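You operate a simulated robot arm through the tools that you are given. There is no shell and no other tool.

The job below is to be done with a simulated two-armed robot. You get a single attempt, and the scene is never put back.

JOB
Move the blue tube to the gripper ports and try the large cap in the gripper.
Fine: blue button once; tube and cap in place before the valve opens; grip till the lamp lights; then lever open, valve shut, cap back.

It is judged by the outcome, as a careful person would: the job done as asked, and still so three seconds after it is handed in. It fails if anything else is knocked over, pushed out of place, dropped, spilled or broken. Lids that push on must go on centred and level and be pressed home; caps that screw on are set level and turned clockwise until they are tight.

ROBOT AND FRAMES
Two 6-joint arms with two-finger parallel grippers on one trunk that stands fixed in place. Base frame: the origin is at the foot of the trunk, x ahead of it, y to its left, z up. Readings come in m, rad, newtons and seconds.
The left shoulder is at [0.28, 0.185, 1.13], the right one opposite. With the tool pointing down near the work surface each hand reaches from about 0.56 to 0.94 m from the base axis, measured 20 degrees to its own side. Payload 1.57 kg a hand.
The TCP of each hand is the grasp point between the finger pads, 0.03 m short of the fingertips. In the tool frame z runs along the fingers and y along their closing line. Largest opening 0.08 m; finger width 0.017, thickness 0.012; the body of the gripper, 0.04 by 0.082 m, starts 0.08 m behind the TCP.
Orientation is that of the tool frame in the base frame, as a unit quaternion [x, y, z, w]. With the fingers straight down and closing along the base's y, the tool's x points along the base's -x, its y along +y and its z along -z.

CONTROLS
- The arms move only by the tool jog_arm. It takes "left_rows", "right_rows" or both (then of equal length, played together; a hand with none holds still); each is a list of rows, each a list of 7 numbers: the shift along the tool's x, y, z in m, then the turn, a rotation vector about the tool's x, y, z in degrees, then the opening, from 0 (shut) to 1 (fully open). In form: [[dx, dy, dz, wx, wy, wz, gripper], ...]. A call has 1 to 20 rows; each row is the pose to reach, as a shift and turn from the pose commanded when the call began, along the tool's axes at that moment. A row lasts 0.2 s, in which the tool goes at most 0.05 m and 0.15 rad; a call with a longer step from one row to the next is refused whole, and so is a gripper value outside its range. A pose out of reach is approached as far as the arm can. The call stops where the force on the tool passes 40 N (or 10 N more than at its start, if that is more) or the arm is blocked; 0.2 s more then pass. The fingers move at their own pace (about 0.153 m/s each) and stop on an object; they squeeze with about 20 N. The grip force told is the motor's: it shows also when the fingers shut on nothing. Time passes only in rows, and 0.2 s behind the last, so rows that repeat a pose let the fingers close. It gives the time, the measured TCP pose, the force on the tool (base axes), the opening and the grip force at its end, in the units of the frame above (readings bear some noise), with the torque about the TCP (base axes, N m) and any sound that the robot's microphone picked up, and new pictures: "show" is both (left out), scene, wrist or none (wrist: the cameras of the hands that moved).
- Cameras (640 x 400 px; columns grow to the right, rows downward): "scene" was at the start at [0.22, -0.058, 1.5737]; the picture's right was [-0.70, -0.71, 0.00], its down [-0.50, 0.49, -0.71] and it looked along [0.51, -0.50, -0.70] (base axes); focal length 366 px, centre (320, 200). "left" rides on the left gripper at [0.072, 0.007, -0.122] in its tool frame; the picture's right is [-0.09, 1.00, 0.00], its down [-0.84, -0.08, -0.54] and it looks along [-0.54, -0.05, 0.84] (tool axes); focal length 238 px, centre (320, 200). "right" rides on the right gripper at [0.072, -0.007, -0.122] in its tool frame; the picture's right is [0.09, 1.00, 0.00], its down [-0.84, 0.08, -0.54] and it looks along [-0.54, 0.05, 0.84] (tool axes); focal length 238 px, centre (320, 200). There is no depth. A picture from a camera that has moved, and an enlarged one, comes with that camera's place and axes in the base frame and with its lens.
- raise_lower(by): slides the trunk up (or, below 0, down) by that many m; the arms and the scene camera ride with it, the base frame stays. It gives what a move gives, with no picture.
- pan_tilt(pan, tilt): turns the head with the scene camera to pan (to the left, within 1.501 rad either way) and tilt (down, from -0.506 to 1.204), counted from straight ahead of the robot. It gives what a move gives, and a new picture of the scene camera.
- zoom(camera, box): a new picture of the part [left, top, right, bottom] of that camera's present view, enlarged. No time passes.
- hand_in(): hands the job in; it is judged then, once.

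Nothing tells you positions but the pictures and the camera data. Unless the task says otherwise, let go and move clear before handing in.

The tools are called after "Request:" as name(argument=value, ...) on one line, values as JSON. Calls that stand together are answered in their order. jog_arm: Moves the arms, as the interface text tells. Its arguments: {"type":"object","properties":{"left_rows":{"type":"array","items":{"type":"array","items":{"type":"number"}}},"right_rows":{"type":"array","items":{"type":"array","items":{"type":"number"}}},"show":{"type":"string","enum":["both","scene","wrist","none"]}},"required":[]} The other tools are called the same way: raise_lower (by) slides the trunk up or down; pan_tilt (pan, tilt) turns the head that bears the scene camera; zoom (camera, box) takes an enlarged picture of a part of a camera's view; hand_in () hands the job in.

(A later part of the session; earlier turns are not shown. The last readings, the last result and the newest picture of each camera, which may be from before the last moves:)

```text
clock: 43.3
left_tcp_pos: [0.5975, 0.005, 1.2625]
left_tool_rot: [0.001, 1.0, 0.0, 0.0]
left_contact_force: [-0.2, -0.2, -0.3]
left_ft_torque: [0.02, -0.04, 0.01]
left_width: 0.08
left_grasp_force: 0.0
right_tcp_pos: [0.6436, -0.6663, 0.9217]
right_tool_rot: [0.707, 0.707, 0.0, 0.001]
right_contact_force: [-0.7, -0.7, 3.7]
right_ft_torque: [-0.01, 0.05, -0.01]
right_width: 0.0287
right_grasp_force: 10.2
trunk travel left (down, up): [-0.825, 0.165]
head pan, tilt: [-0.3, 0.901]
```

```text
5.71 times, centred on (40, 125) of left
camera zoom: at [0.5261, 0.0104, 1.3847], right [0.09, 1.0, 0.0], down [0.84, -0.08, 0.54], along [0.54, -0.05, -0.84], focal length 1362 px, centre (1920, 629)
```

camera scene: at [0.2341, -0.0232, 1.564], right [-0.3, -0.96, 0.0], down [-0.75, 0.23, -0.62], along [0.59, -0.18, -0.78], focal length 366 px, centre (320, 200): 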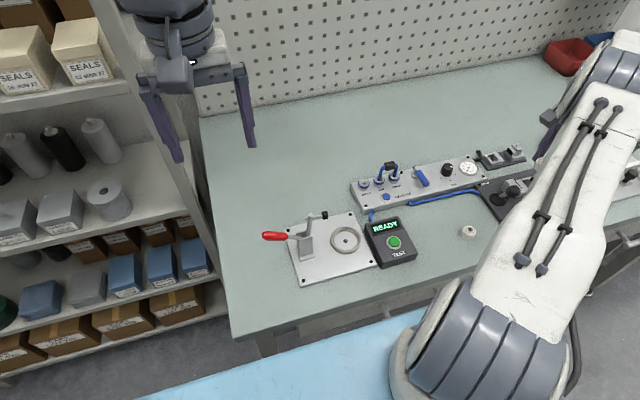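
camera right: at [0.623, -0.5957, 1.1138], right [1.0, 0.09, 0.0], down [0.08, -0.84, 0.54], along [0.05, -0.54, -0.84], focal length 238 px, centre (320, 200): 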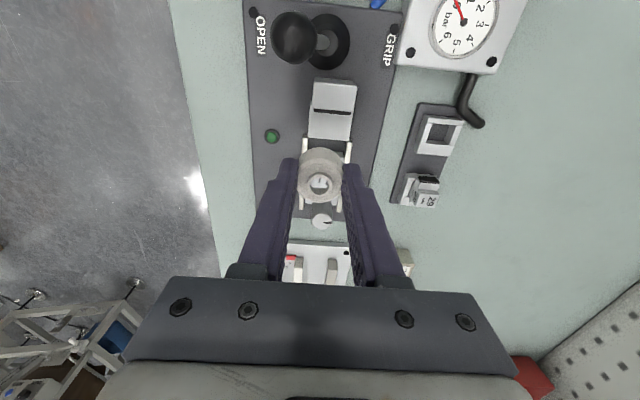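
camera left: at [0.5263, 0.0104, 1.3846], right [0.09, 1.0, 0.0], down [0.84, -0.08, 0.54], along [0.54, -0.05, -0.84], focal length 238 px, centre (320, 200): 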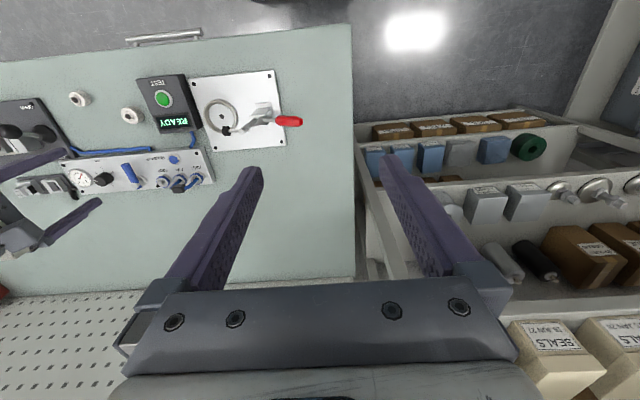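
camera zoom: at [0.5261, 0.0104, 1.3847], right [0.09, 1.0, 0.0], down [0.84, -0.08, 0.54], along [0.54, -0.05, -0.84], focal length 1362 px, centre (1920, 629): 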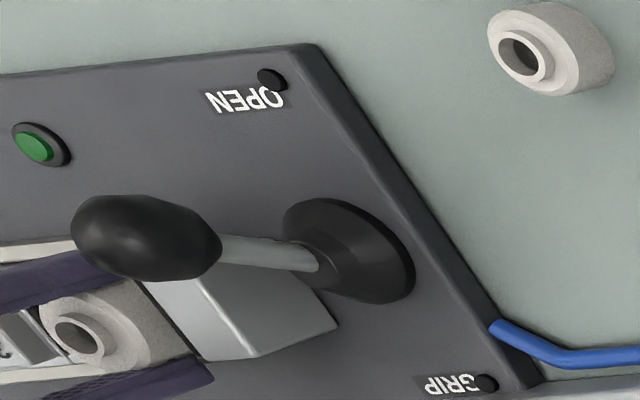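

The cap has touched the seat (3.7 N). Releasing gently and rising to check.

Request:
jog_arm(right_rows=[[0, 0, 0, 0, 0, 0, 0.42], [0, 0, 0, 0, 0, 0, 0.5], [0, 0, 0, 0, 0, 0, 0.55], [0, 0, -0.01, 0, 0, 0, 0.55], [0, 0, -0.04, 0, 0, 0, 0.55], [0, 0, -0.08, 0, 0, 0, 0.55], [0, 0, -0.08, 0, 0, 0, 0.55]], show="wrist")

Request:
zoom(camera="right", box=[240, 80, 400, 200])

Request:
zoom(camera="left", box=[0, 90, 80, 160])

```text
clock: 44.9
left_tcp_pos: [0.5972, 0.0038, 1.2628]
left_tool_rot: [0.0, 1.0, 0.001, 0.001]
left_contact_force: [0.2, 0.2, 0.4]
left_ft_torque: [0.01, -0.01, 0.0]
left_width: 0.0802
left_grasp_force: 0.0
right_tcp_pos: [0.6416, -0.6664, 1.0009]
right_tool_rot: [0.706, 0.708, 0.0, 0.0]
right_contact_force: [-0.2, 0.5, 0.7]
right_ft_torque: [0.01, -0.04, -0.01]
right_width: 0.0443
right_grasp_force: 0.1
trunk travel left (down, up): [-0.825, 0.165]
head pan, tilt: [-0.3, 0.901]
camera right: at [0.6323, -0.5914, 1.1212], right [1.0, 0.09, 0.0], down [0.08, -0.84, 0.54], along [0.05, -0.54, -0.84], focal length 238 px, centre (320, 200)
```

right: 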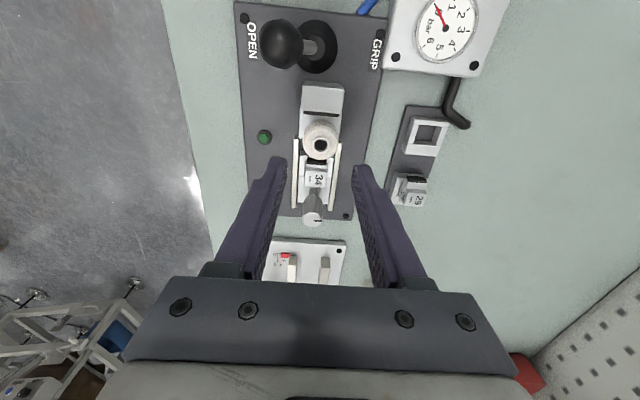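

```text
3.33 times, centred on (320, 140) of right
camera zoom: at [0.6323, -0.5914, 1.1212], right [1.0, 0.09, 0.0], down [0.08, -0.84, 0.54], along [0.05, -0.54, -0.84], focal length 794 px, centre (320, 400)
```

zoom: 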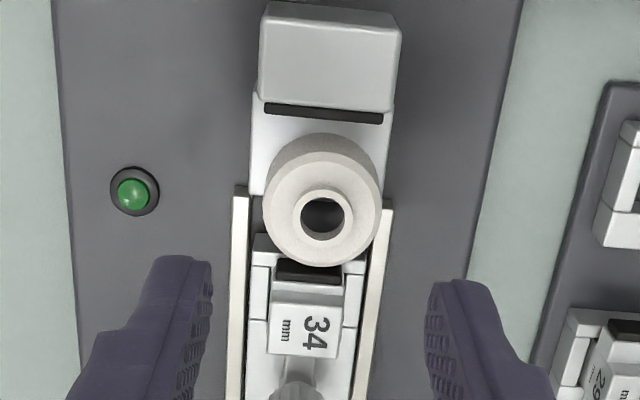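

```text
5.71 times, centred on (40, 125) of left
camera zoom: at [0.5261, 0.0105, 1.3847], right [0.09, 1.0, 0.0], down [0.84, -0.08, 0.54], along [0.54, -0.05, -0.84], focal length 1362 px, centre (1920, 629)
```

zoom: 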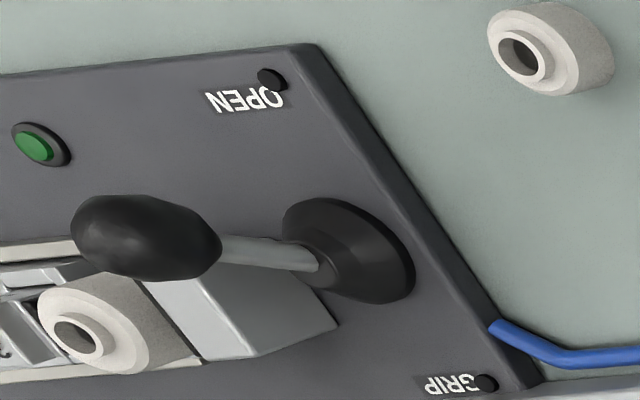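

The cap sits level on the seat between the pads. Next the valve: its handle points toward the robot from pivot ≈(0.749,-0.4245); it must turn toward -y (the other way would hit the tube). I move closed fingers to its +y side.

Request:
jog_arm(right_rows=[[0.04, 0.01, -0.01, 0, 0, 0, 0.3], [0.08, 0.02, -0.01, 0, 0, 0, 0], [0.12, 0.03, -0.01, 0, 0, 0, 0], [0.16, 0.04, -0.01, 0, 0, 0, 0], [0.2, 0.05, -0.01, 0, 0, 0, 0], [0.24, 0.06, 0, 0, 0, 0, 0], [0.266, 0.067, 0, 0, 0, 0, 0], [0.266, 0.067, 0, 0, 0, 0, 0]], show="both")

Request:
zoom(camera="right", box=[260, 80, 420, 200])

Request:
zoom(camera="scene", box=[370, 130, 490, 220])

Request:
zoom(camera="left", box=[60, 120, 200, 220])

```text
clock: 46.7
left_tcp_pos: [0.5977, 0.0049, 1.2613]
left_tool_rot: [0.0, 1.0, 0.0, 0.0]
left_contact_force: [-0.4, 1.1, 0.4]
left_ft_torque: [0.0, 0.0, -0.04]
left_width: 0.0799
left_grasp_force: 0.1
right_tcp_pos: [0.7073, -0.3995, 0.9996]
right_tool_rot: [0.707, 0.707, 0.0, 0.0]
right_contact_force: [-0.3, -0.1, -0.1]
right_ft_torque: [0.02, 0.0, 0.01]
right_width: 0.0001
right_grasp_force: 19.9
trunk travel left (down, up): [-0.825, 0.165]
head pan, tilt: [-0.3, 0.901]
camera scene: at [0.234, -0.0228, 1.564], right [-0.3, -0.96, 0.0], down [-0.75, 0.23, -0.62], along [0.59, -0.18, -0.78], focal length 366 px, centre (320, 200)
camera right: at [0.6981, -0.3256, 1.121], right [1.0, 0.09, 0.0], down [0.08, -0.84, 0.54], along [0.05, -0.54, -0.84], focal length 238 px, centre (320, 200)
```

scene: 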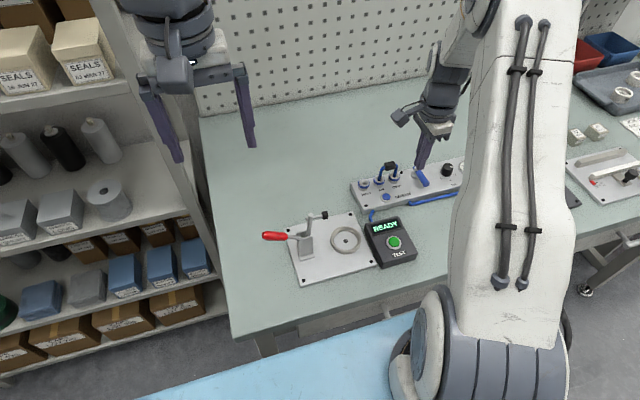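
right: 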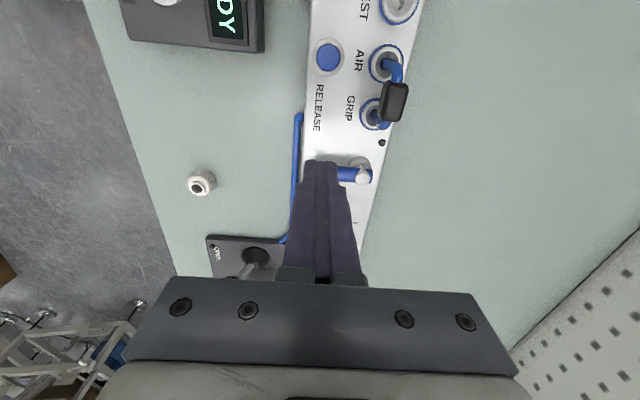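

```text
3.33 times, centred on (340, 140) of right
camera zoom: at [0.6981, -0.3256, 1.121], right [1.0, 0.09, 0.0], down [0.08, -0.84, 0.54], along [0.05, -0.54, -0.84], focal length 794 px, centre (253, 400)
```

zoom: 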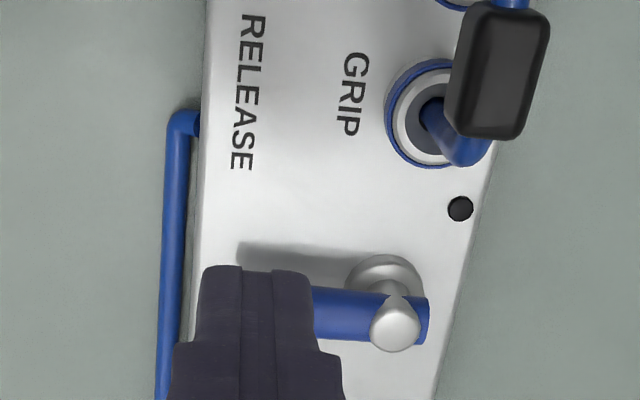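

```text
4.44 times, centred on (430, 175) of scene
camera zoom: at [0.234, -0.0228, 1.564], right [-0.3, -0.96, 0.0], down [-0.75, 0.23, -0.62], along [0.59, -0.18, -0.78], focal length 1627 px, centre (-169, 311)
```

zoom: 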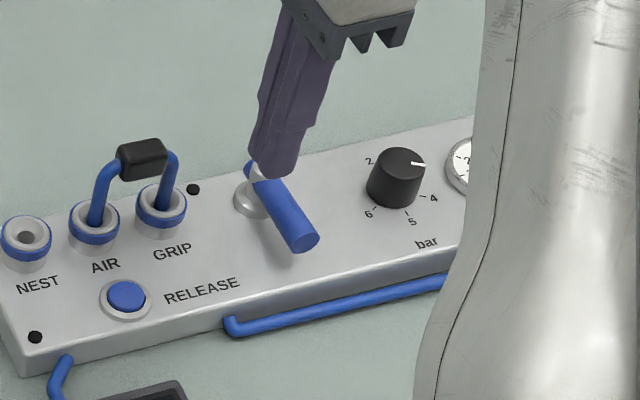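

```text
4.00 times, centred on (130, 170) of left
camera zoom: at [0.5262, 0.0105, 1.3846], right [0.09, 1.0, 0.0], down [0.84, -0.08, 0.54], along [0.54, -0.05, -0.84], focal length 953 px, centre (1080, 320)
```

zoom: 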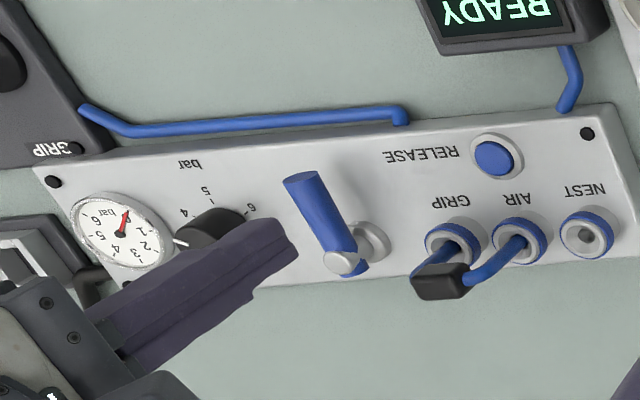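

Pivot confirmed at about (0.749,-0.426). Lowering beside the handle, still ~1 cm clear.

Request:
jog_arm(right_rows=[[0, 0, 0.03, 0, 0, 0, 0], [0, 0, 0.055, 0, 0, 0, 0], [0, 0, 0.065, 0, 0, 0, 0], [0, 0, 0.065, 0, 0, 0, 0]], show="none")

Request:
zoom(camera="right", box=[260, 80, 420, 200])

Request:
zoom(camera="scene", box=[370, 130, 490, 220])

```text
clock: 47.7
left_tcp_pos: [0.5968, 0.0051, 1.2612]
left_tool_rot: [0.0, 1.0, 0.0, -0.001]
left_contact_force: [0.6, 0.5, 0.3]
left_ft_torque: [-0.02, -0.01, 0.03]
left_width: 0.0799
left_grasp_force: 0.1
right_tcp_pos: [0.7077, -0.4, 0.9354]
right_tool_rot: [0.707, 0.707, 0.0, 0.0]
right_contact_force: [-0.3, -0.1, -0.6]
right_ft_torque: [-0.01, -0.03, 0.04]
right_width: 0.0
right_grasp_force: 20.0
trunk travel left (down, up): [-0.825, 0.165]
head pan, tilt: [-0.3, 0.901]
```

```text
3.33 times, centred on (340, 140) of right
camera zoom: at [0.6987, -0.3263, 1.0565], right [1.0, 0.09, 0.0], down [0.08, -0.84, 0.54], along [0.05, -0.54, -0.84], focal length 794 px, centre (253, 400)
```

zoom: 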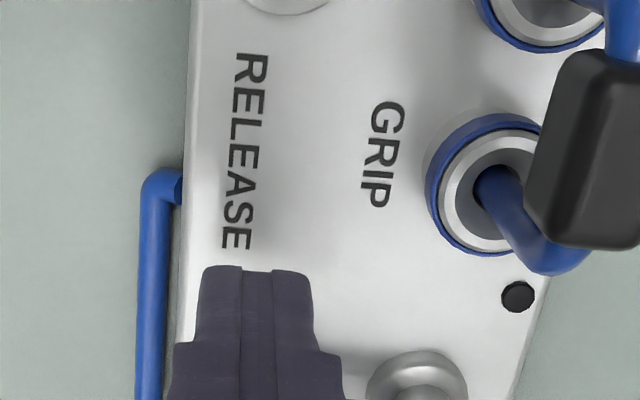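

```text
4.44 times, centred on (430, 175) of scene
camera zoom: at [0.234, -0.0229, 1.564], right [-0.3, -0.96, 0.0], down [-0.75, 0.23, -0.62], along [0.59, -0.18, -0.78], focal length 1627 px, centre (-169, 311)
```

zoom: 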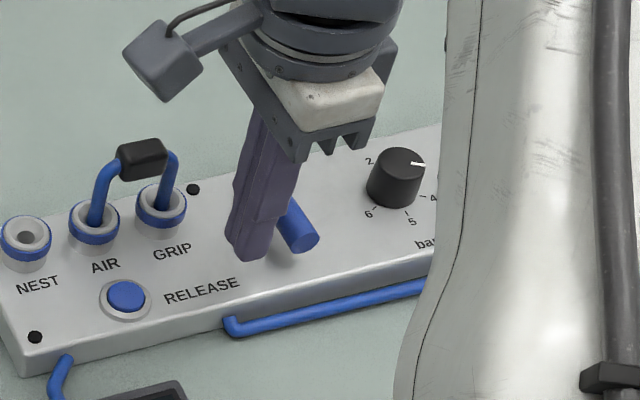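

Now pushing the handle on an arc toward -y; first part only, to check the direction and force.

Request:
jog_arm(right_rows=[[-0.0105, 0, 0, 0, 0, 0, 0], [-0.016, -0.0015, 0, 0, 0, 0, 0], [-0.0217, -0.003, 0, 0, 0, 0, 0], [-0.0282, -0.0026, 0, 0, 0, 0, 0]], show="none")

Request:
zoom(camera="scene", box=[370, 130, 490, 220])

Request:
zoom(camera="left", box=[60, 120, 200, 220])

```text
clock: 48.7
left_tcp_pos: [0.5969, 0.0048, 1.2616]
left_tool_rot: [0.0, 1.0, 0.0, 0.001]
left_contact_force: [0.1, -1.1, -0.2]
left_ft_torque: [-0.01, 0.04, -0.01]
left_width: 0.0801
left_grasp_force: 0.1
right_tcp_pos: [0.7054, -0.4272, 0.9357]
right_tool_rot: [0.707, 0.708, 0.0, 0.0]
right_contact_force: [-1.6, 1.9, 0.7]
right_ft_torque: [0.01, 0.03, 0.02]
right_width: 0.0
right_grasp_force: 20.3
trunk travel left (down, up): [-0.825, 0.165]
head pan, tilt: [-0.3, 0.901]
```

```text
4.44 times, centred on (430, 175) of scene
camera zoom: at [0.2339, -0.0228, 1.564], right [-0.3, -0.96, 0.0], down [-0.75, 0.23, -0.62], along [0.59, -0.18, -0.78], focal length 1627 px, centre (-169, 311)
```

zoom: 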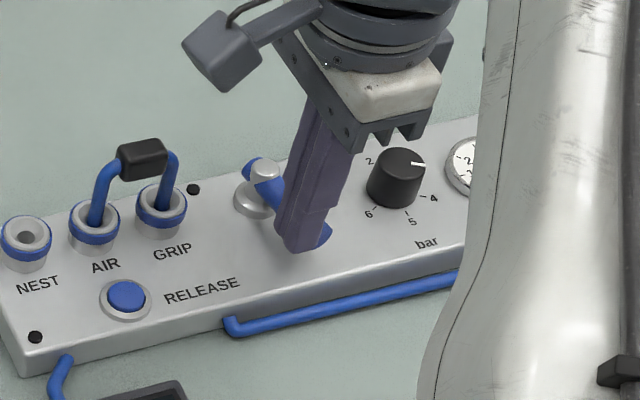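

```text
4.00 times, centred on (130, 170) of left
camera zoom: at [0.5261, 0.0106, 1.3847], right [0.09, 1.0, 0.0], down [0.84, -0.08, 0.54], along [0.54, -0.05, -0.84], focal length 953 px, centre (1080, 320)
```

zoom: 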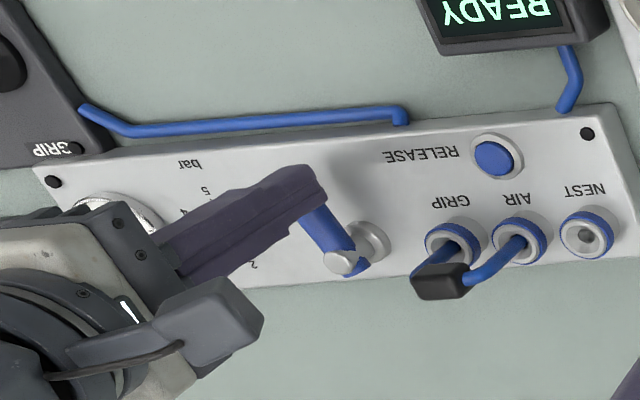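

The handle turns freely that way (~2 N). Completing the quarter turn.

Request:
jog_arm(right_rows=[[-0.0065, 0.0004, 0, 0, 0, 0, 0], [-0.0128, 0.0036, 0, 0, 0, 0, 0], [-0.0187, 0.0067, 0, 0, 0, 0, 0], [-0.023, 0.0105, 0, 0, 0, 0, 0], [-0.0268, 0.0147, 0, 0, 0, 0, 0], [-0.03, 0.02, 0, 0, 0, 0, 0], [-0.0323, 0.0251, 0, 0, 0, 0, 0]], show="none")

Request:
zoom(camera="scene", box=[370, 130, 490, 220])

Request:
zoom(camera="left", box=[0, 80, 200, 220])

```text
clock: 50.3
left_tcp_pos: [0.5973, 0.0051, 1.2618]
left_tool_rot: [0.0, 1.0, 0.0, 0.0]
left_contact_force: [0.2, -0.4, -0.1]
left_ft_torque: [0.03, 0.04, -0.01]
left_width: 0.0798
left_grasp_force: 0.2
right_tcp_pos: [0.7333, -0.4596, 0.9348]
right_tool_rot: [0.707, 0.708, 0.001, 0.001]
right_contact_force: [-2.3, -0.3, 1.2]
right_ft_torque: [-0.05, 0.06, -0.01]
right_width: 0.0
right_grasp_force: 20.1
trunk travel left (down, up): [-0.825, 0.165]
head pan, tilt: [-0.3, 0.901]
```

```text
4.44 times, centred on (430, 175) of scene
camera zoom: at [0.2338, -0.0229, 1.564], right [-0.3, -0.96, 0.0], down [-0.75, 0.23, -0.62], along [0.59, -0.18, -0.78], focal length 1627 px, centre (-169, 311)
```

zoom: 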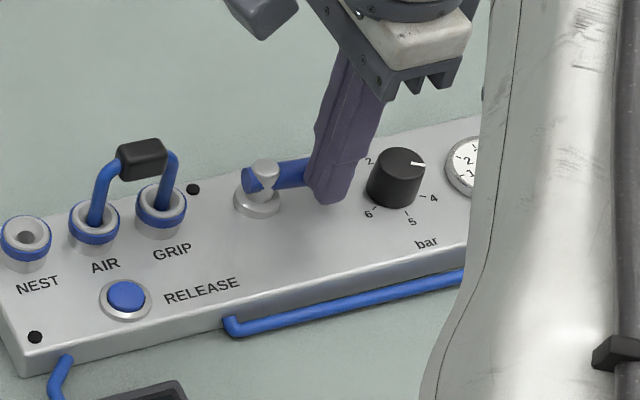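

```text
2.86 times, centred on (100, 150) of left
camera zoom: at [0.5261, 0.0104, 1.3847], right [0.09, 1.0, 0.0], down [0.84, -0.08, 0.54], along [0.54, -0.05, -0.84], focal length 681 px, centre (949, 343)
```

zoom: 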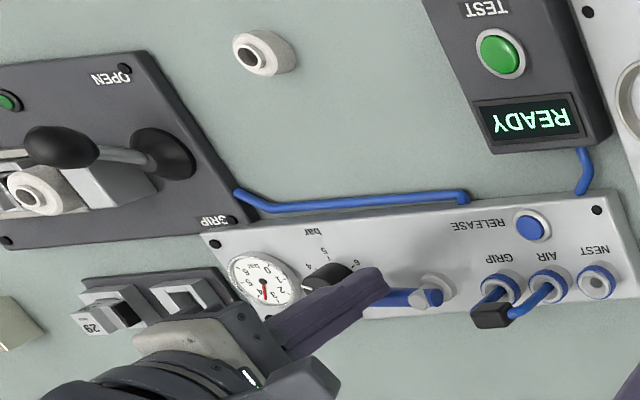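

The gauge has come up to about 3 bar: valve open. A tiny extra push to be sure it's fully home, then back away.

Request:
jog_arm(right_rows=[[0, 0.002, 0, 0, 0, 0, 0], [0, 0.003, 0, 0, 0, 0, 0], [0, -0.015, 0, 0, 0, 0, 0], [0, -0.015, -0.04, 0, 0, 0, 0], [0, -0.015, -0.075, 0, 0, 0, 0], [0, -0.015, -0.075, 0, 0, 0, 0]], show="none")

Request:
zoom(camera="scene", box=[370, 130, 490, 220])

Request:
zoom(camera="right", box=[240, 60, 440, 200])

Request:
zoom(camera="left", box=[0, 80, 200, 220])

```text
clock: 51.7
left_tcp_pos: [0.5975, 0.0043, 1.2624]
left_tool_rot: [0.0, 1.0, -0.001, 0.0]
left_contact_force: [-0.1, -0.7, 0.6]
left_ft_torque: [-0.01, 0.0, 0.01]
left_width: 0.0799
left_grasp_force: 0.0
right_tcp_pos: [0.7156, -0.4596, 1.0103]
right_tool_rot: [0.706, 0.708, 0.0, 0.001]
right_contact_force: [-0.3, -1.1, 0.1]
right_ft_torque: [-0.02, 0.01, 0.02]
right_width: 0.0002
right_grasp_force: 20.5
trunk travel left (down, up): [-0.825, 0.165]
head pan, tilt: [-0.3, 0.901]
```

```text
4.44 times, centred on (430, 175) of scene
camera zoom: at [0.2338, -0.0228, 1.564], right [-0.3, -0.96, 0.0], down [-0.75, 0.23, -0.62], along [0.59, -0.18, -0.78], focal length 1627 px, centre (-169, 311)
```

zoom: 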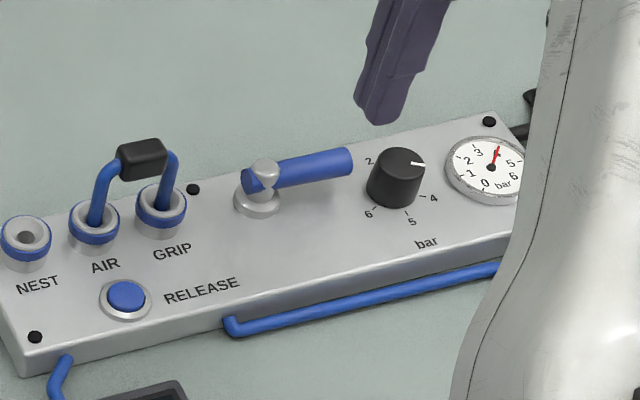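

```text
2.86 times, centred on (340, 130) of right
camera zoom: at [0.707, -0.3864, 1.1321], right [1.0, 0.09, 0.0], down [0.08, -0.84, 0.54], along [0.05, -0.54, -0.84], focal length 681 px, centre (263, 400)
```

zoom: 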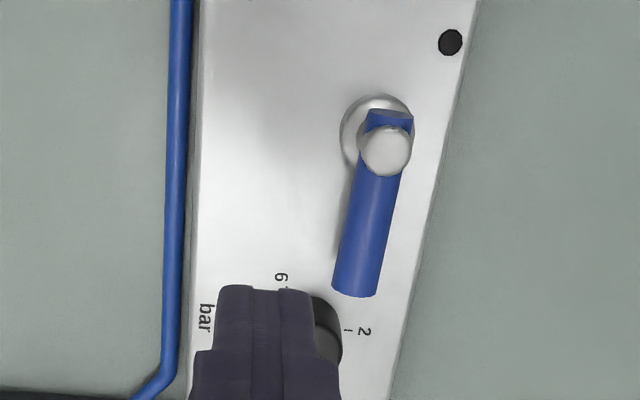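

```text
2.86 times, centred on (100, 150) of left
camera zoom: at [0.5261, 0.0105, 1.3847], right [0.09, 1.0, 0.0], down [0.84, -0.08, 0.54], along [0.54, -0.05, -0.84], focal length 681 px, centre (949, 343)
```

zoom: 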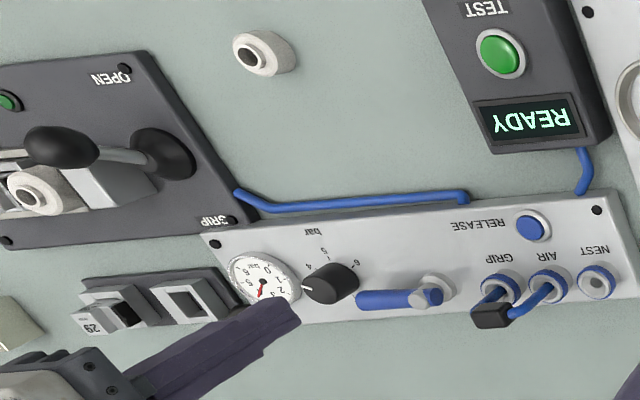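

Valve is open and the handle lies in line with the panel. Now hover over the OPEN/GRIP lever ball with fingers open to straddle it along x.

Request:
jog_arm(right_rows=[[-0.03, -0.025, 0, 0, 0, 0, 0.3], [-0.06, -0.05, 0, 0, 0, 0, 0.55], [-0.09, -0.075, 0, 0, 0, 0, 0.55], [-0.115, -0.1, 0, 0, 0, 0, 0.55], [-0.131, -0.1105, 0, 0, 0, 0, 0.55], [-0.131, -0.1105, 0, 0, 0, 0, 0.55]], show="wrist")

Request:
zoom(camera="right", box=[240, 80, 400, 200])

Request:
zoom(camera="left", box=[0, 80, 100, 160])

Request:
zoom(camera="scene", box=[450, 130, 570, 230])

```text
clock: 53.1
left_tcp_pos: [0.5986, 0.0047, 1.2621]
left_tool_rot: [0.0, 1.0, 0.0, 0.0]
left_contact_force: [-0.3, -0.3, 0.3]
left_ft_torque: [0.0, -0.02, 0.01]
left_width: 0.0802
left_grasp_force: 0.1
right_tcp_pos: [0.6053, -0.593, 1.0113]
right_tool_rot: [0.706, 0.708, 0.0, 0.0]
right_contact_force: [0.4, -0.8, 0.4]
right_ft_torque: [-0.02, 0.02, -0.01]
right_width: 0.044
right_grasp_force: 0.1
trunk travel left (down, up): [-0.825, 0.165]
head pan, tilt: [-0.3, 0.901]
camera right: at [0.5974, -0.5197, 1.1323], right [1.0, 0.09, 0.0], down [0.08, -0.84, 0.54], along [0.05, -0.54, -0.84], focal length 238 px, centre (320, 200)
```

right: 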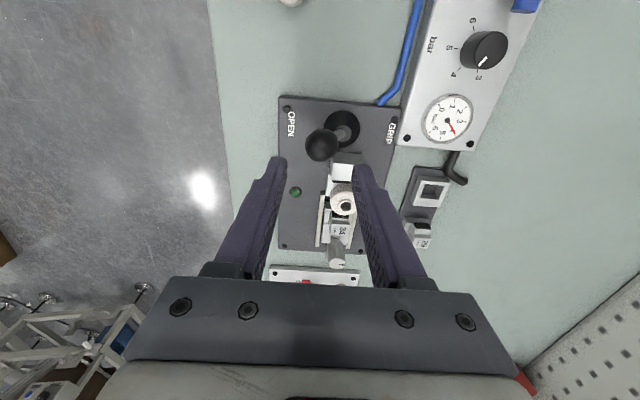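

```text
3.33 times, centred on (320, 140) of right
camera zoom: at [0.5974, -0.5197, 1.1323], right [1.0, 0.09, 0.0], down [0.08, -0.84, 0.54], along [0.05, -0.54, -0.84], focal length 794 px, centre (320, 400)
```

zoom: 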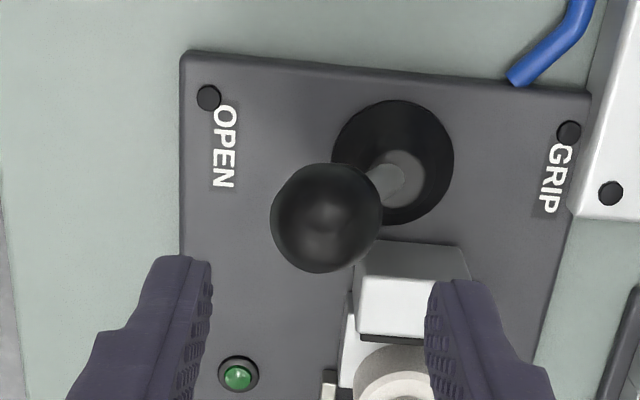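

```text
5.00 times, centred on (50, 120) of left
camera zoom: at [0.5262, 0.0103, 1.3847], right [0.09, 1.0, 0.0], down [0.84, -0.08, 0.54], along [0.54, -0.05, -0.84], focal length 1192 px, centre (1670, 600)
```

zoom: 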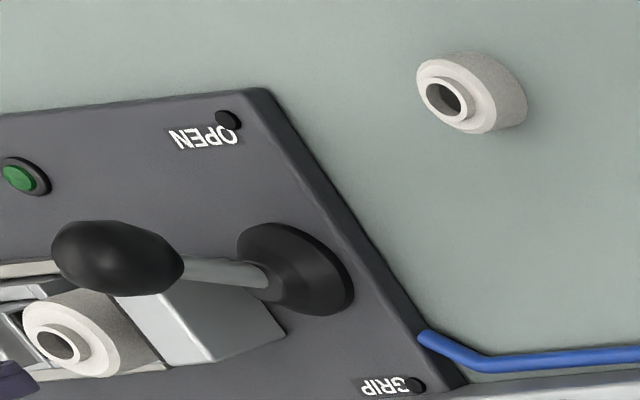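

```text
4.00 times, centred on (510, 180) of scene
camera zoom: at [0.2339, -0.0231, 1.564], right [-0.3, -0.96, 0.0], down [-0.75, 0.23, -0.62], along [0.59, -0.18, -0.78], focal length 1464 px, centre (-440, 280)
```

zoom: 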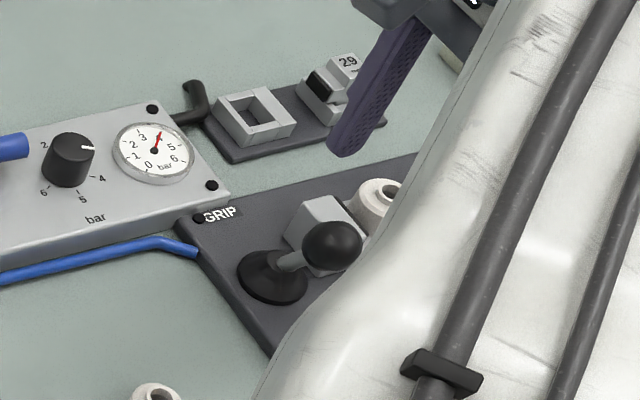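

Ball is at about (0.606,-0.592,0.93), right between the fingers. Descending to straddle it.

Request:
jog_arm(right_rows=[[0, 0, 0.03, 0, 0, 0, 0.55], [0, 0, 0.055, 0, 0, 0, 0.55], [0, 0, 0.065, 0, 0, 0, 0.55], [0, 0, 0.065, 0, 0, 0, 0.55]], show="none")

Request:
zoom(camera="right", box=[240, 80, 400, 200])

Request:
zoom(camera="left", box=[0, 80, 100, 160])

```text
clock: 54.1
left_tcp_pos: [0.5981, 0.005, 1.2628]
left_tool_rot: [0.0, 1.0, -0.001, 0.0]
left_contact_force: [0.5, 0.6, -0.2]
left_ft_torque: [-0.01, 0.01, -0.02]
left_width: 0.0801
left_grasp_force: 0.1
right_tcp_pos: [0.6064, -0.5902, 0.9442]
right_tool_rot: [0.706, 0.708, 0.0, 0.0]
right_contact_force: [-0.1, -0.2, 0.5]
right_ft_torque: [0.01, 0.01, 0.05]
right_width: 0.0443
right_grasp_force: 0.1
trunk travel left (down, up): [-0.825, 0.165]
head pan, tilt: [-0.3, 0.901]
```

```text
3.33 times, centred on (320, 140) of right
camera zoom: at [0.5972, -0.5164, 1.0655], right [1.0, 0.09, 0.0], down [0.08, -0.84, 0.54], along [0.05, -0.54, -0.84], focal length 794 px, centre (320, 400)
```

zoom: 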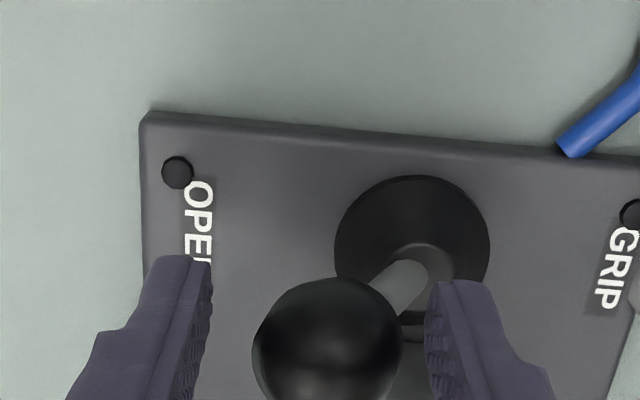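

```text
5.00 times, centred on (50, 120) of left
camera zoom: at [0.5262, 0.0104, 1.3846], right [0.09, 1.0, 0.0], down [0.84, -0.08, 0.54], along [0.54, -0.05, -0.84], focal length 1192 px, centre (1670, 600)
```

zoom: 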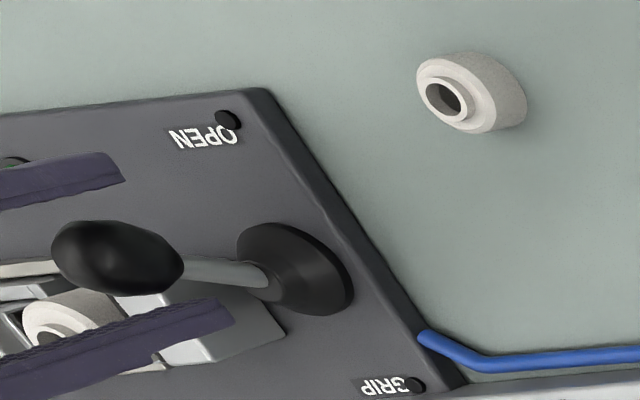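

Straddled with clearance. Pushing the lever toward GRIP (+x), first half.

Request:
jog_arm(right_rows=[[0, 0.007, 0, 0, 0, 0, 0.55], [0, 0.014, 0, 0, 0, 0, 0.55], [0, 0.021, 0, 0, 0, 0, 0.55], [0, 0.028, 0, 0, 0, 0, 0.55], [0, 0.035, 0, 0, 0, 0, 0.55]], show="none")

Request:
zoom(camera="right", box=[200, 80, 400, 230])

Request:
zoom(camera="left", box=[0, 80, 100, 160])

```text
clock: 55.3
left_tcp_pos: [0.5969, 0.0052, 1.2615]
left_tool_rot: [0.0, 1.0, 0.0, -0.001]
left_contact_force: [-0.4, -0.4, 0.3]
left_ft_torque: [0.01, 0.03, -0.01]
left_width: 0.08
left_grasp_force: 0.0
right_tcp_pos: [0.6402, -0.5897, 0.9455]
right_tool_rot: [0.707, 0.707, 0.0, 0.001]
right_contact_force: [-0.3, -0.2, 0.1]
right_ft_torque: [-0.01, 0.0, 0.02]
right_width: 0.0443
right_grasp_force: 0.1
trunk travel left (down, up): [-0.825, 0.165]
head pan, tilt: [-0.3, 0.901]
```

```text
2.67 times, centred on (300, 155) of right
camera zoom: at [0.6314, -0.5162, 1.067], right [1.0, 0.09, 0.0], down [0.08, -0.84, 0.54], along [0.05, -0.54, -0.84], focal length 636 px, centre (373, 320)
```

zoom: 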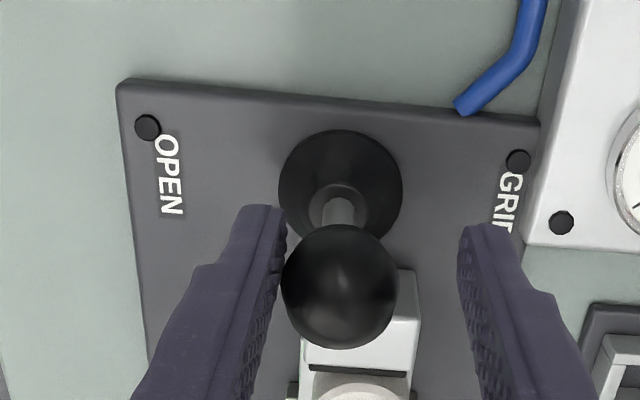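

```text
5.00 times, centred on (50, 120) of left
camera zoom: at [0.5262, 0.0104, 1.3846], right [0.09, 1.0, 0.0], down [0.84, -0.08, 0.54], along [0.54, -0.05, -0.84], focal length 1192 px, centre (1670, 600)
```

zoom: 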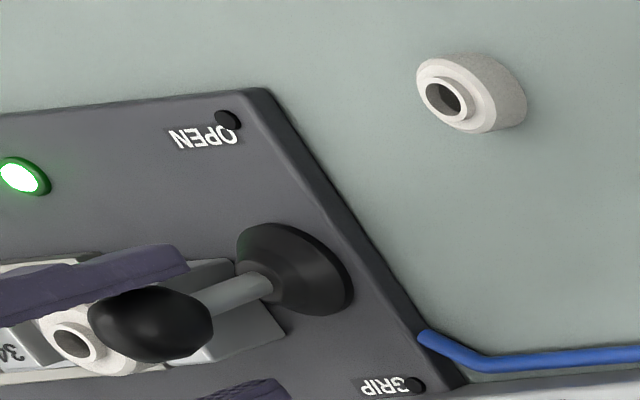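

The lamp is already lit bright green and the jaw has closed on the cap. I hold briefly and confirm from closer views before reopening.

Request:
jog_arm(right_rows=[[0, 0.004, 0, 0, 0, 0, 0.55], [0, 0.008, 0, 0, 0, 0, 0.55], [0, 0.012, 0, 0, 0, 0, 0.55], [0, 0.012, 0, 0, 0, 0, 0.55]], show="wrist")

Request:
zoom(camera="right", box=[200, 80, 400, 230])

Request:
zoom(camera="left", box=[0, 80, 100, 160])

```text
clock: 56.3
left_tcp_pos: [0.598, 0.0033, 1.2611]
left_tool_rot: [0.001, 1.0, 0.0, 0.0]
left_contact_force: [0.2, 0.5, -0.1]
left_ft_torque: [-0.03, 0.01, -0.02]
left_width: 0.0799
left_grasp_force: 0.2
right_tcp_pos: [0.6522, -0.5907, 0.9453]
right_tool_rot: [0.706, 0.708, 0.001, 0.0]
right_contact_force: [0.2, -0.5, -0.2]
right_ft_torque: [-0.02, -0.01, 0.0]
right_width: 0.044
right_grasp_force: 0.0
trunk travel left (down, up): [-0.825, 0.165]
head pan, tilt: [-0.3, 0.901]
camera right: at [0.644, -0.517, 1.0665], right [1.0, 0.09, 0.0], down [0.08, -0.84, 0.54], along [0.05, -0.54, -0.84], focal length 238 px, centre (320, 200)
```

right: 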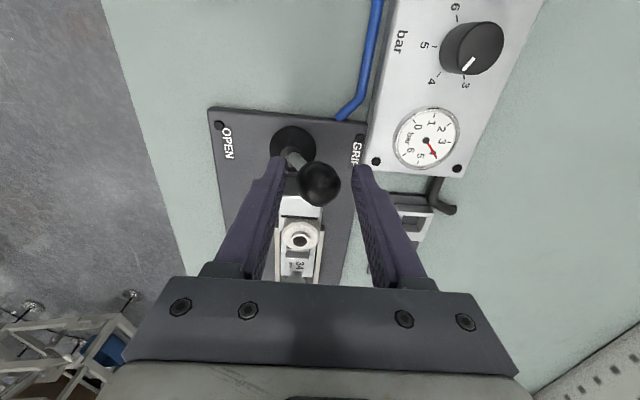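

```text
2.67 times, centred on (300, 155) of right
camera zoom: at [0.644, -0.517, 1.0665], right [1.0, 0.09, 0.0], down [0.08, -0.84, 0.54], along [0.05, -0.54, -0.84], focal length 636 px, centre (373, 320)
```

zoom: 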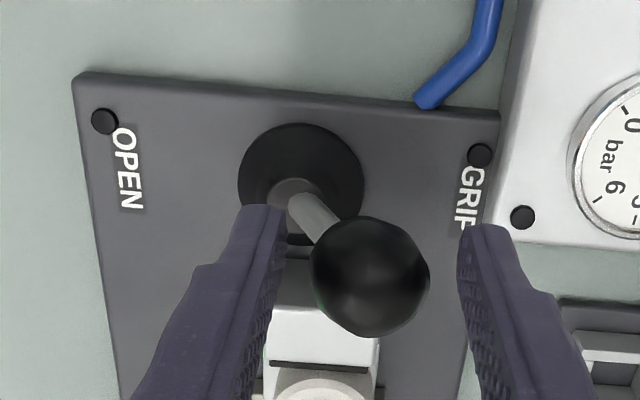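

```text
5.00 times, centred on (50, 120) of left
camera zoom: at [0.5262, 0.0104, 1.3846], right [0.09, 1.0, 0.0], down [0.84, -0.08, 0.54], along [0.54, -0.05, -0.84], focal length 1192 px, centre (1670, 600)
```

zoom: 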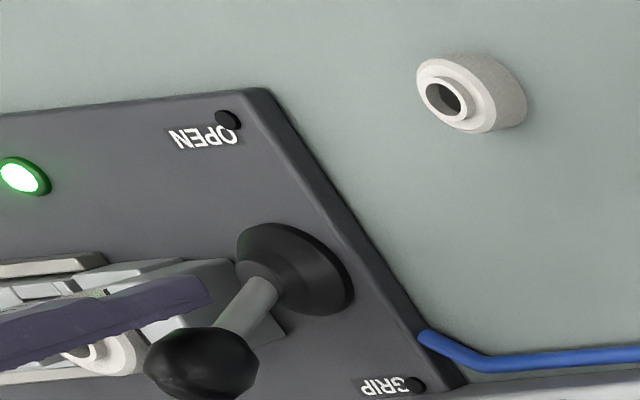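

Lever is fully in GRIP, cap clamped and lamp steady green. Now pulling the lever back to OPEN.

Request:
jog_arm(right_rows=[[0, -0.007, 0, 0, 0, 0, 0.55], [0, -0.015, 0, 0, 0, 0, 0.55], [0, -0.023, 0, 0, 0, 0, 0.55], [0, -0.031, 0, 0, 0, 0, 0.55], [0, -0.039, 0, 0, 0, 0, 0.55], [0, -0.047, 0, 0, 0, 0, 0.55], [0, -0.053, 0, 0, 0, 0, 0.55], [0, -0.053, 0, 0, 0, 0, 0.55]], show="wrist")

Request:
zoom(camera="right", box=[240, 80, 440, 230])

Request:
zoom(camera="left", box=[0, 80, 100, 160])

```text
clock: 58.1
left_tcp_pos: [0.598, 0.004, 1.2614]
left_tool_rot: [0.0, 1.0, -0.001, 0.0]
left_contact_force: [0.0, -0.8, 0.1]
left_ft_torque: [0.01, 0.02, -0.05]
left_width: 0.0801
left_grasp_force: 0.1
right_tcp_pos: [0.5999, -0.5915, 0.9447]
right_tool_rot: [0.706, 0.708, 0.0, 0.0]
right_contact_force: [2.1, -0.2, -0.9]
right_ft_torque: [0.02, -0.02, 0.0]
right_width: 0.0457
right_grasp_force: 1.1
trunk travel left (down, up): [-0.825, 0.165]
head pan, tilt: [-0.3, 0.901]
camera right: at [0.5909, -0.517, 1.0658], right [1.0, 0.09, 0.0], down [0.08, -0.84, 0.54], along [0.05, -0.54, -0.84], focal length 238 px, centre (320, 200)
```

right: 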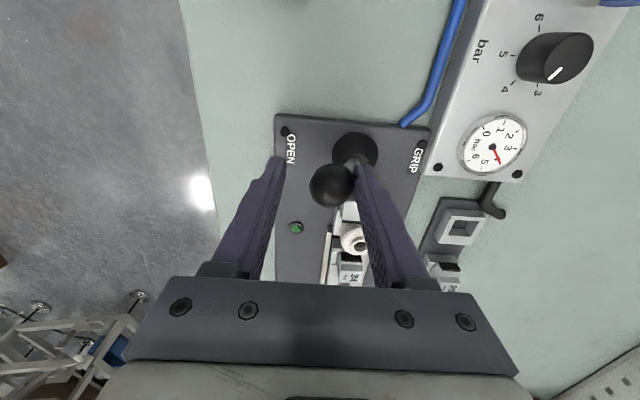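

```text
2.67 times, centred on (340, 155) of right
camera zoom: at [0.5909, -0.517, 1.0658], right [1.0, 0.09, 0.0], down [0.08, -0.84, 0.54], along [0.05, -0.54, -0.84], focal length 636 px, centre (267, 320)
```

zoom: 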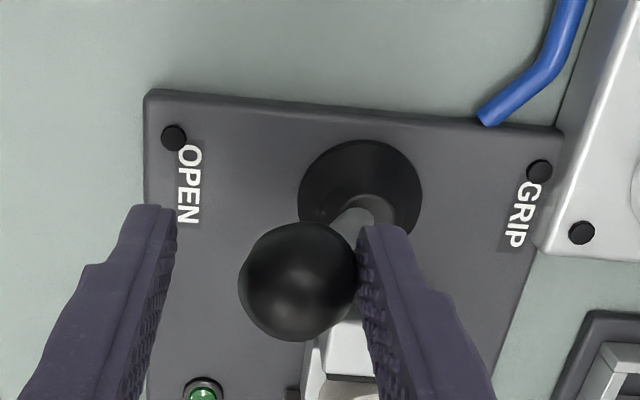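

```text
5.00 times, centred on (50, 120) of left
camera zoom: at [0.5263, 0.0104, 1.3846], right [0.09, 1.0, 0.0], down [0.84, -0.08, 0.54], along [0.54, -0.05, -0.84], focal length 1192 px, centre (1670, 600)
```

zoom: 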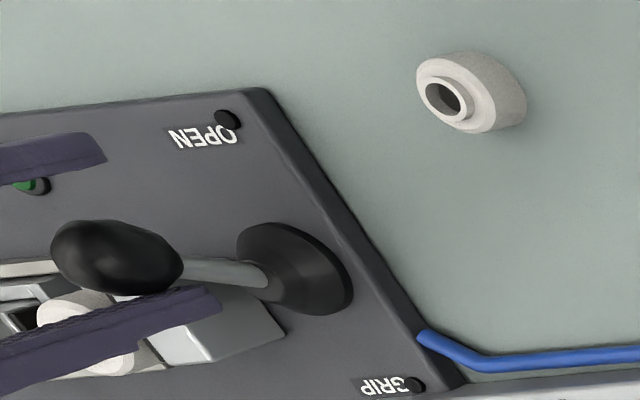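

Lever is back at OPEN and the lamp is off. I centre off the ball, rise, and move toward the far side of the valve handle.

Request:
jog_arm(right_rows=[[0, 0.006, 0, 0, 0, 0, 0.55], [0, 0.006, -0.03, 0, 0, 0, 0.55], [0, 0.006, -0.07, 0, 0, 0, 0.55], [0.02, 0.04, -0.07, 0, 0, 0, 0.2], [0.045, 0.08, -0.07, 0, 0, 0, 0], [0.075, 0.115, -0.07, 0, 0, 0, 0], [0.105, 0.15, -0.07, 0, 0, 0, 0], [0.13, 0.18, -0.07, 0, 0, 0, 0], [0.13, 0.18, -0.07, 0, 0, 0, 0]], show="both")

Request:
zoom(camera="right", box=[220, 80, 420, 230])

Request:
zoom(camera="left", box=[0, 80, 200, 220])

Request:
zoom(camera="scene", box=[370, 130, 490, 220])

```text
clock: 60.1
left_tcp_pos: [0.5976, 0.0042, 1.2622]
left_tool_rot: [0.0, 1.0, 0.0, -0.001]
left_contact_force: [0.3, -0.2, -1.2]
left_ft_torque: [0.02, 0.01, 0.01]
left_width: 0.0801
left_grasp_force: 0.1
right_tcp_pos: [0.7795, -0.4608, 1.0175]
right_tool_rot: [0.707, 0.707, 0.0, 0.0]
right_contact_force: [0.6, -1.0, -1.0]
right_ft_torque: [0.04, 0.01, 0.0]
right_width: 0.0
right_grasp_force: 20.5
trunk travel left (down, up): [-0.825, 0.165]
head pan, tilt: [-0.3, 0.901]
camera scene: at [0.2342, -0.0228, 1.5639], right [-0.3, -0.96, 0.0], down [-0.75, 0.23, -0.62], along [0.59, -0.18, -0.78], focal length 366 px, centre (320, 200)
camera right: at [0.7706, -0.3866, 1.1378], right [1.0, 0.09, 0.0], down [0.08, -0.84, 0.54], along [0.05, -0.54, -0.84], focal length 238 px, centre (320, 200)
```

scene: 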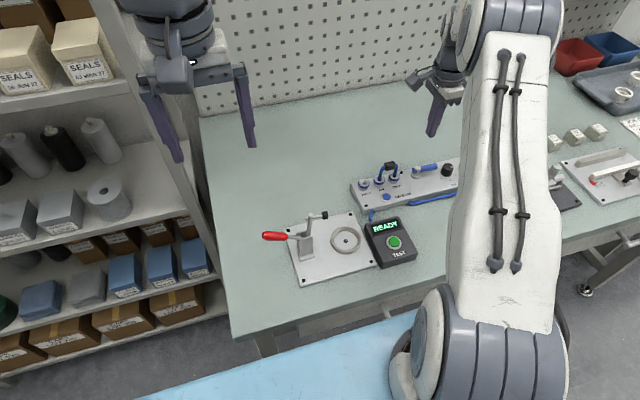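
right: 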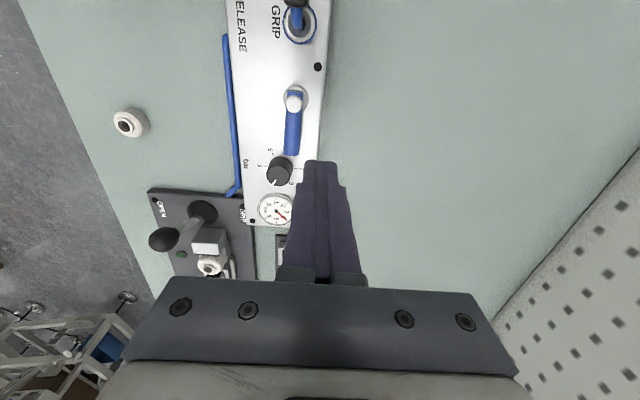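

```text
2.67 times, centred on (320, 155) of right
camera zoom: at [0.7706, -0.3866, 1.1378], right [1.0, 0.09, 0.0], down [0.08, -0.84, 0.54], along [0.05, -0.54, -0.84], focal length 636 px, centre (320, 320)
```

zoom: 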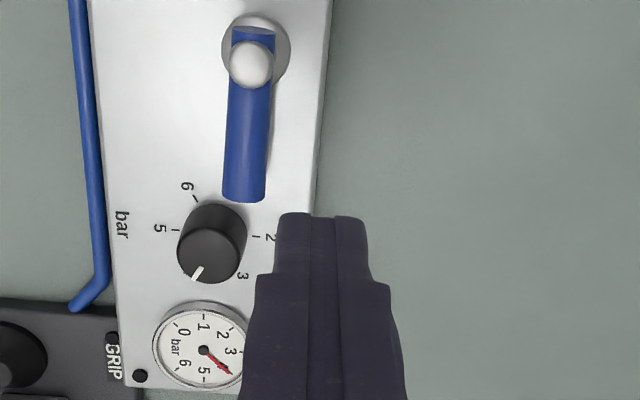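

```text
2.86 times, centred on (100, 150) of left
camera zoom: at [0.5264, 0.0106, 1.3845], right [0.09, 1.0, 0.0], down [0.84, -0.08, 0.54], along [0.54, -0.05, -0.84], focal length 681 px, centre (949, 343)
```

zoom: 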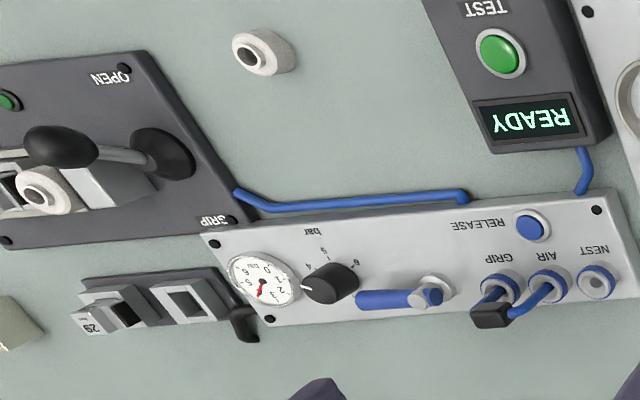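

```text
4.44 times, centred on (430, 175) of scene
camera zoom: at [0.2342, -0.0228, 1.5639], right [-0.3, -0.96, 0.0], down [-0.75, 0.23, -0.62], along [0.59, -0.18, -0.78], focal length 1627 px, centre (-169, 311)
```

zoom: 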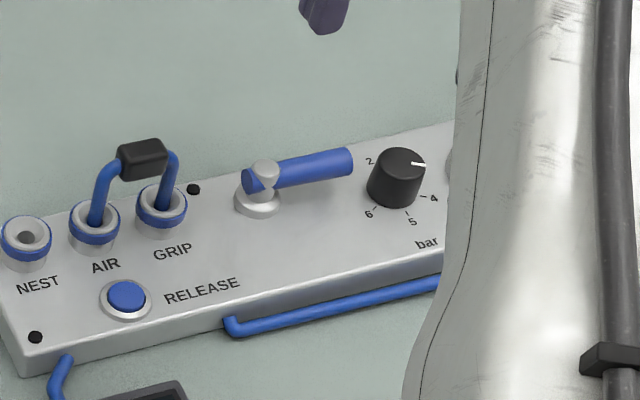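

Gauge still shows pressure and the handle lies along -y. I lower on its far (+x) side and sweep it back, keeping clear of the regulator knob.

Request:
jog_arm(right_rows=[[0.0045, 0.003, 0.035, 0, 0, 0, 0], [0.0045, 0.003, 0.0745, 0, 0, 0, 0], [0.0045, -0.0045, 0.0745, 0, 0, 0, 0], [0.0045, -0.0105, 0.0745, 0, 0, 0, 0], [0.0022, -0.0167, 0.0745, 0, 0, 0, 0], [-0.0003, -0.0246, 0.0745, 0, 0, 0, 0], [-0.0013, -0.0314, 0.0745, 0, 0, 0, 0]], show="none")

Request:
zoom(camera="left", box=[40, 120, 200, 220])

Request:
zoom(camera="scene", box=[370, 130, 490, 220])

```text
clock: 61.7
left_tcp_pos: [0.5977, 0.0043, 1.2625]
left_tool_rot: [0.0, 1.0, -0.001, 0.0]
left_contact_force: [-0.1, 1.2, 0.9]
left_ft_torque: [0.01, -0.04, 0.0]
left_width: 0.08
left_grasp_force: 0.0
right_tcp_pos: [0.7492, -0.4618, 0.941]
right_tool_rot: [0.707, 0.707, 0.0, 0.0]
right_contact_force: [-0.2, 0.2, -0.1]
right_ft_torque: [-0.03, 0.0, 0.0]
right_width: 0.0
right_grasp_force: 19.9
trunk travel left (down, up): [-0.825, 0.165]
head pan, tilt: [-0.3, 0.901]
```

```text
4.00 times, centred on (120, 170) of left
camera zoom: at [0.5262, 0.0104, 1.3846], right [0.09, 1.0, 0.0], down [0.84, -0.08, 0.54], along [0.54, -0.05, -0.84], focal length 953 px, centre (1120, 320)
```

zoom: 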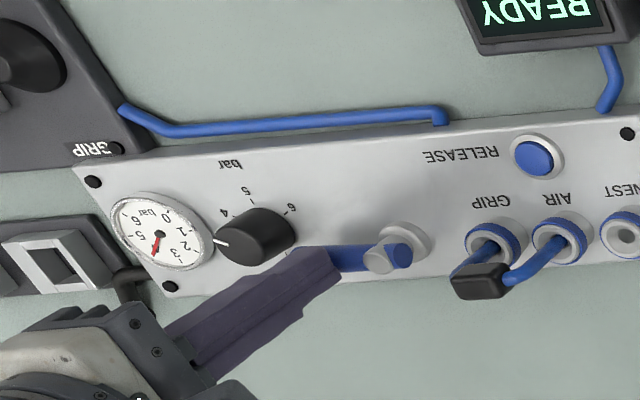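

```text
4.44 times, centred on (430, 175) of scene
camera zoom: at [0.234, -0.0229, 1.564], right [-0.3, -0.96, 0.0], down [-0.75, 0.23, -0.62], along [0.59, -0.18, -0.78], focal length 1627 px, centre (-169, 311)
```

zoom: 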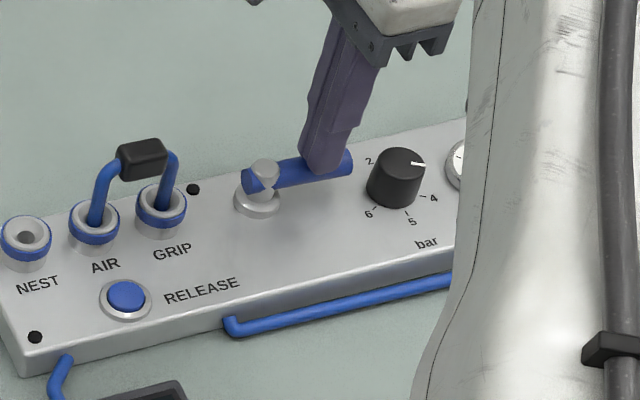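

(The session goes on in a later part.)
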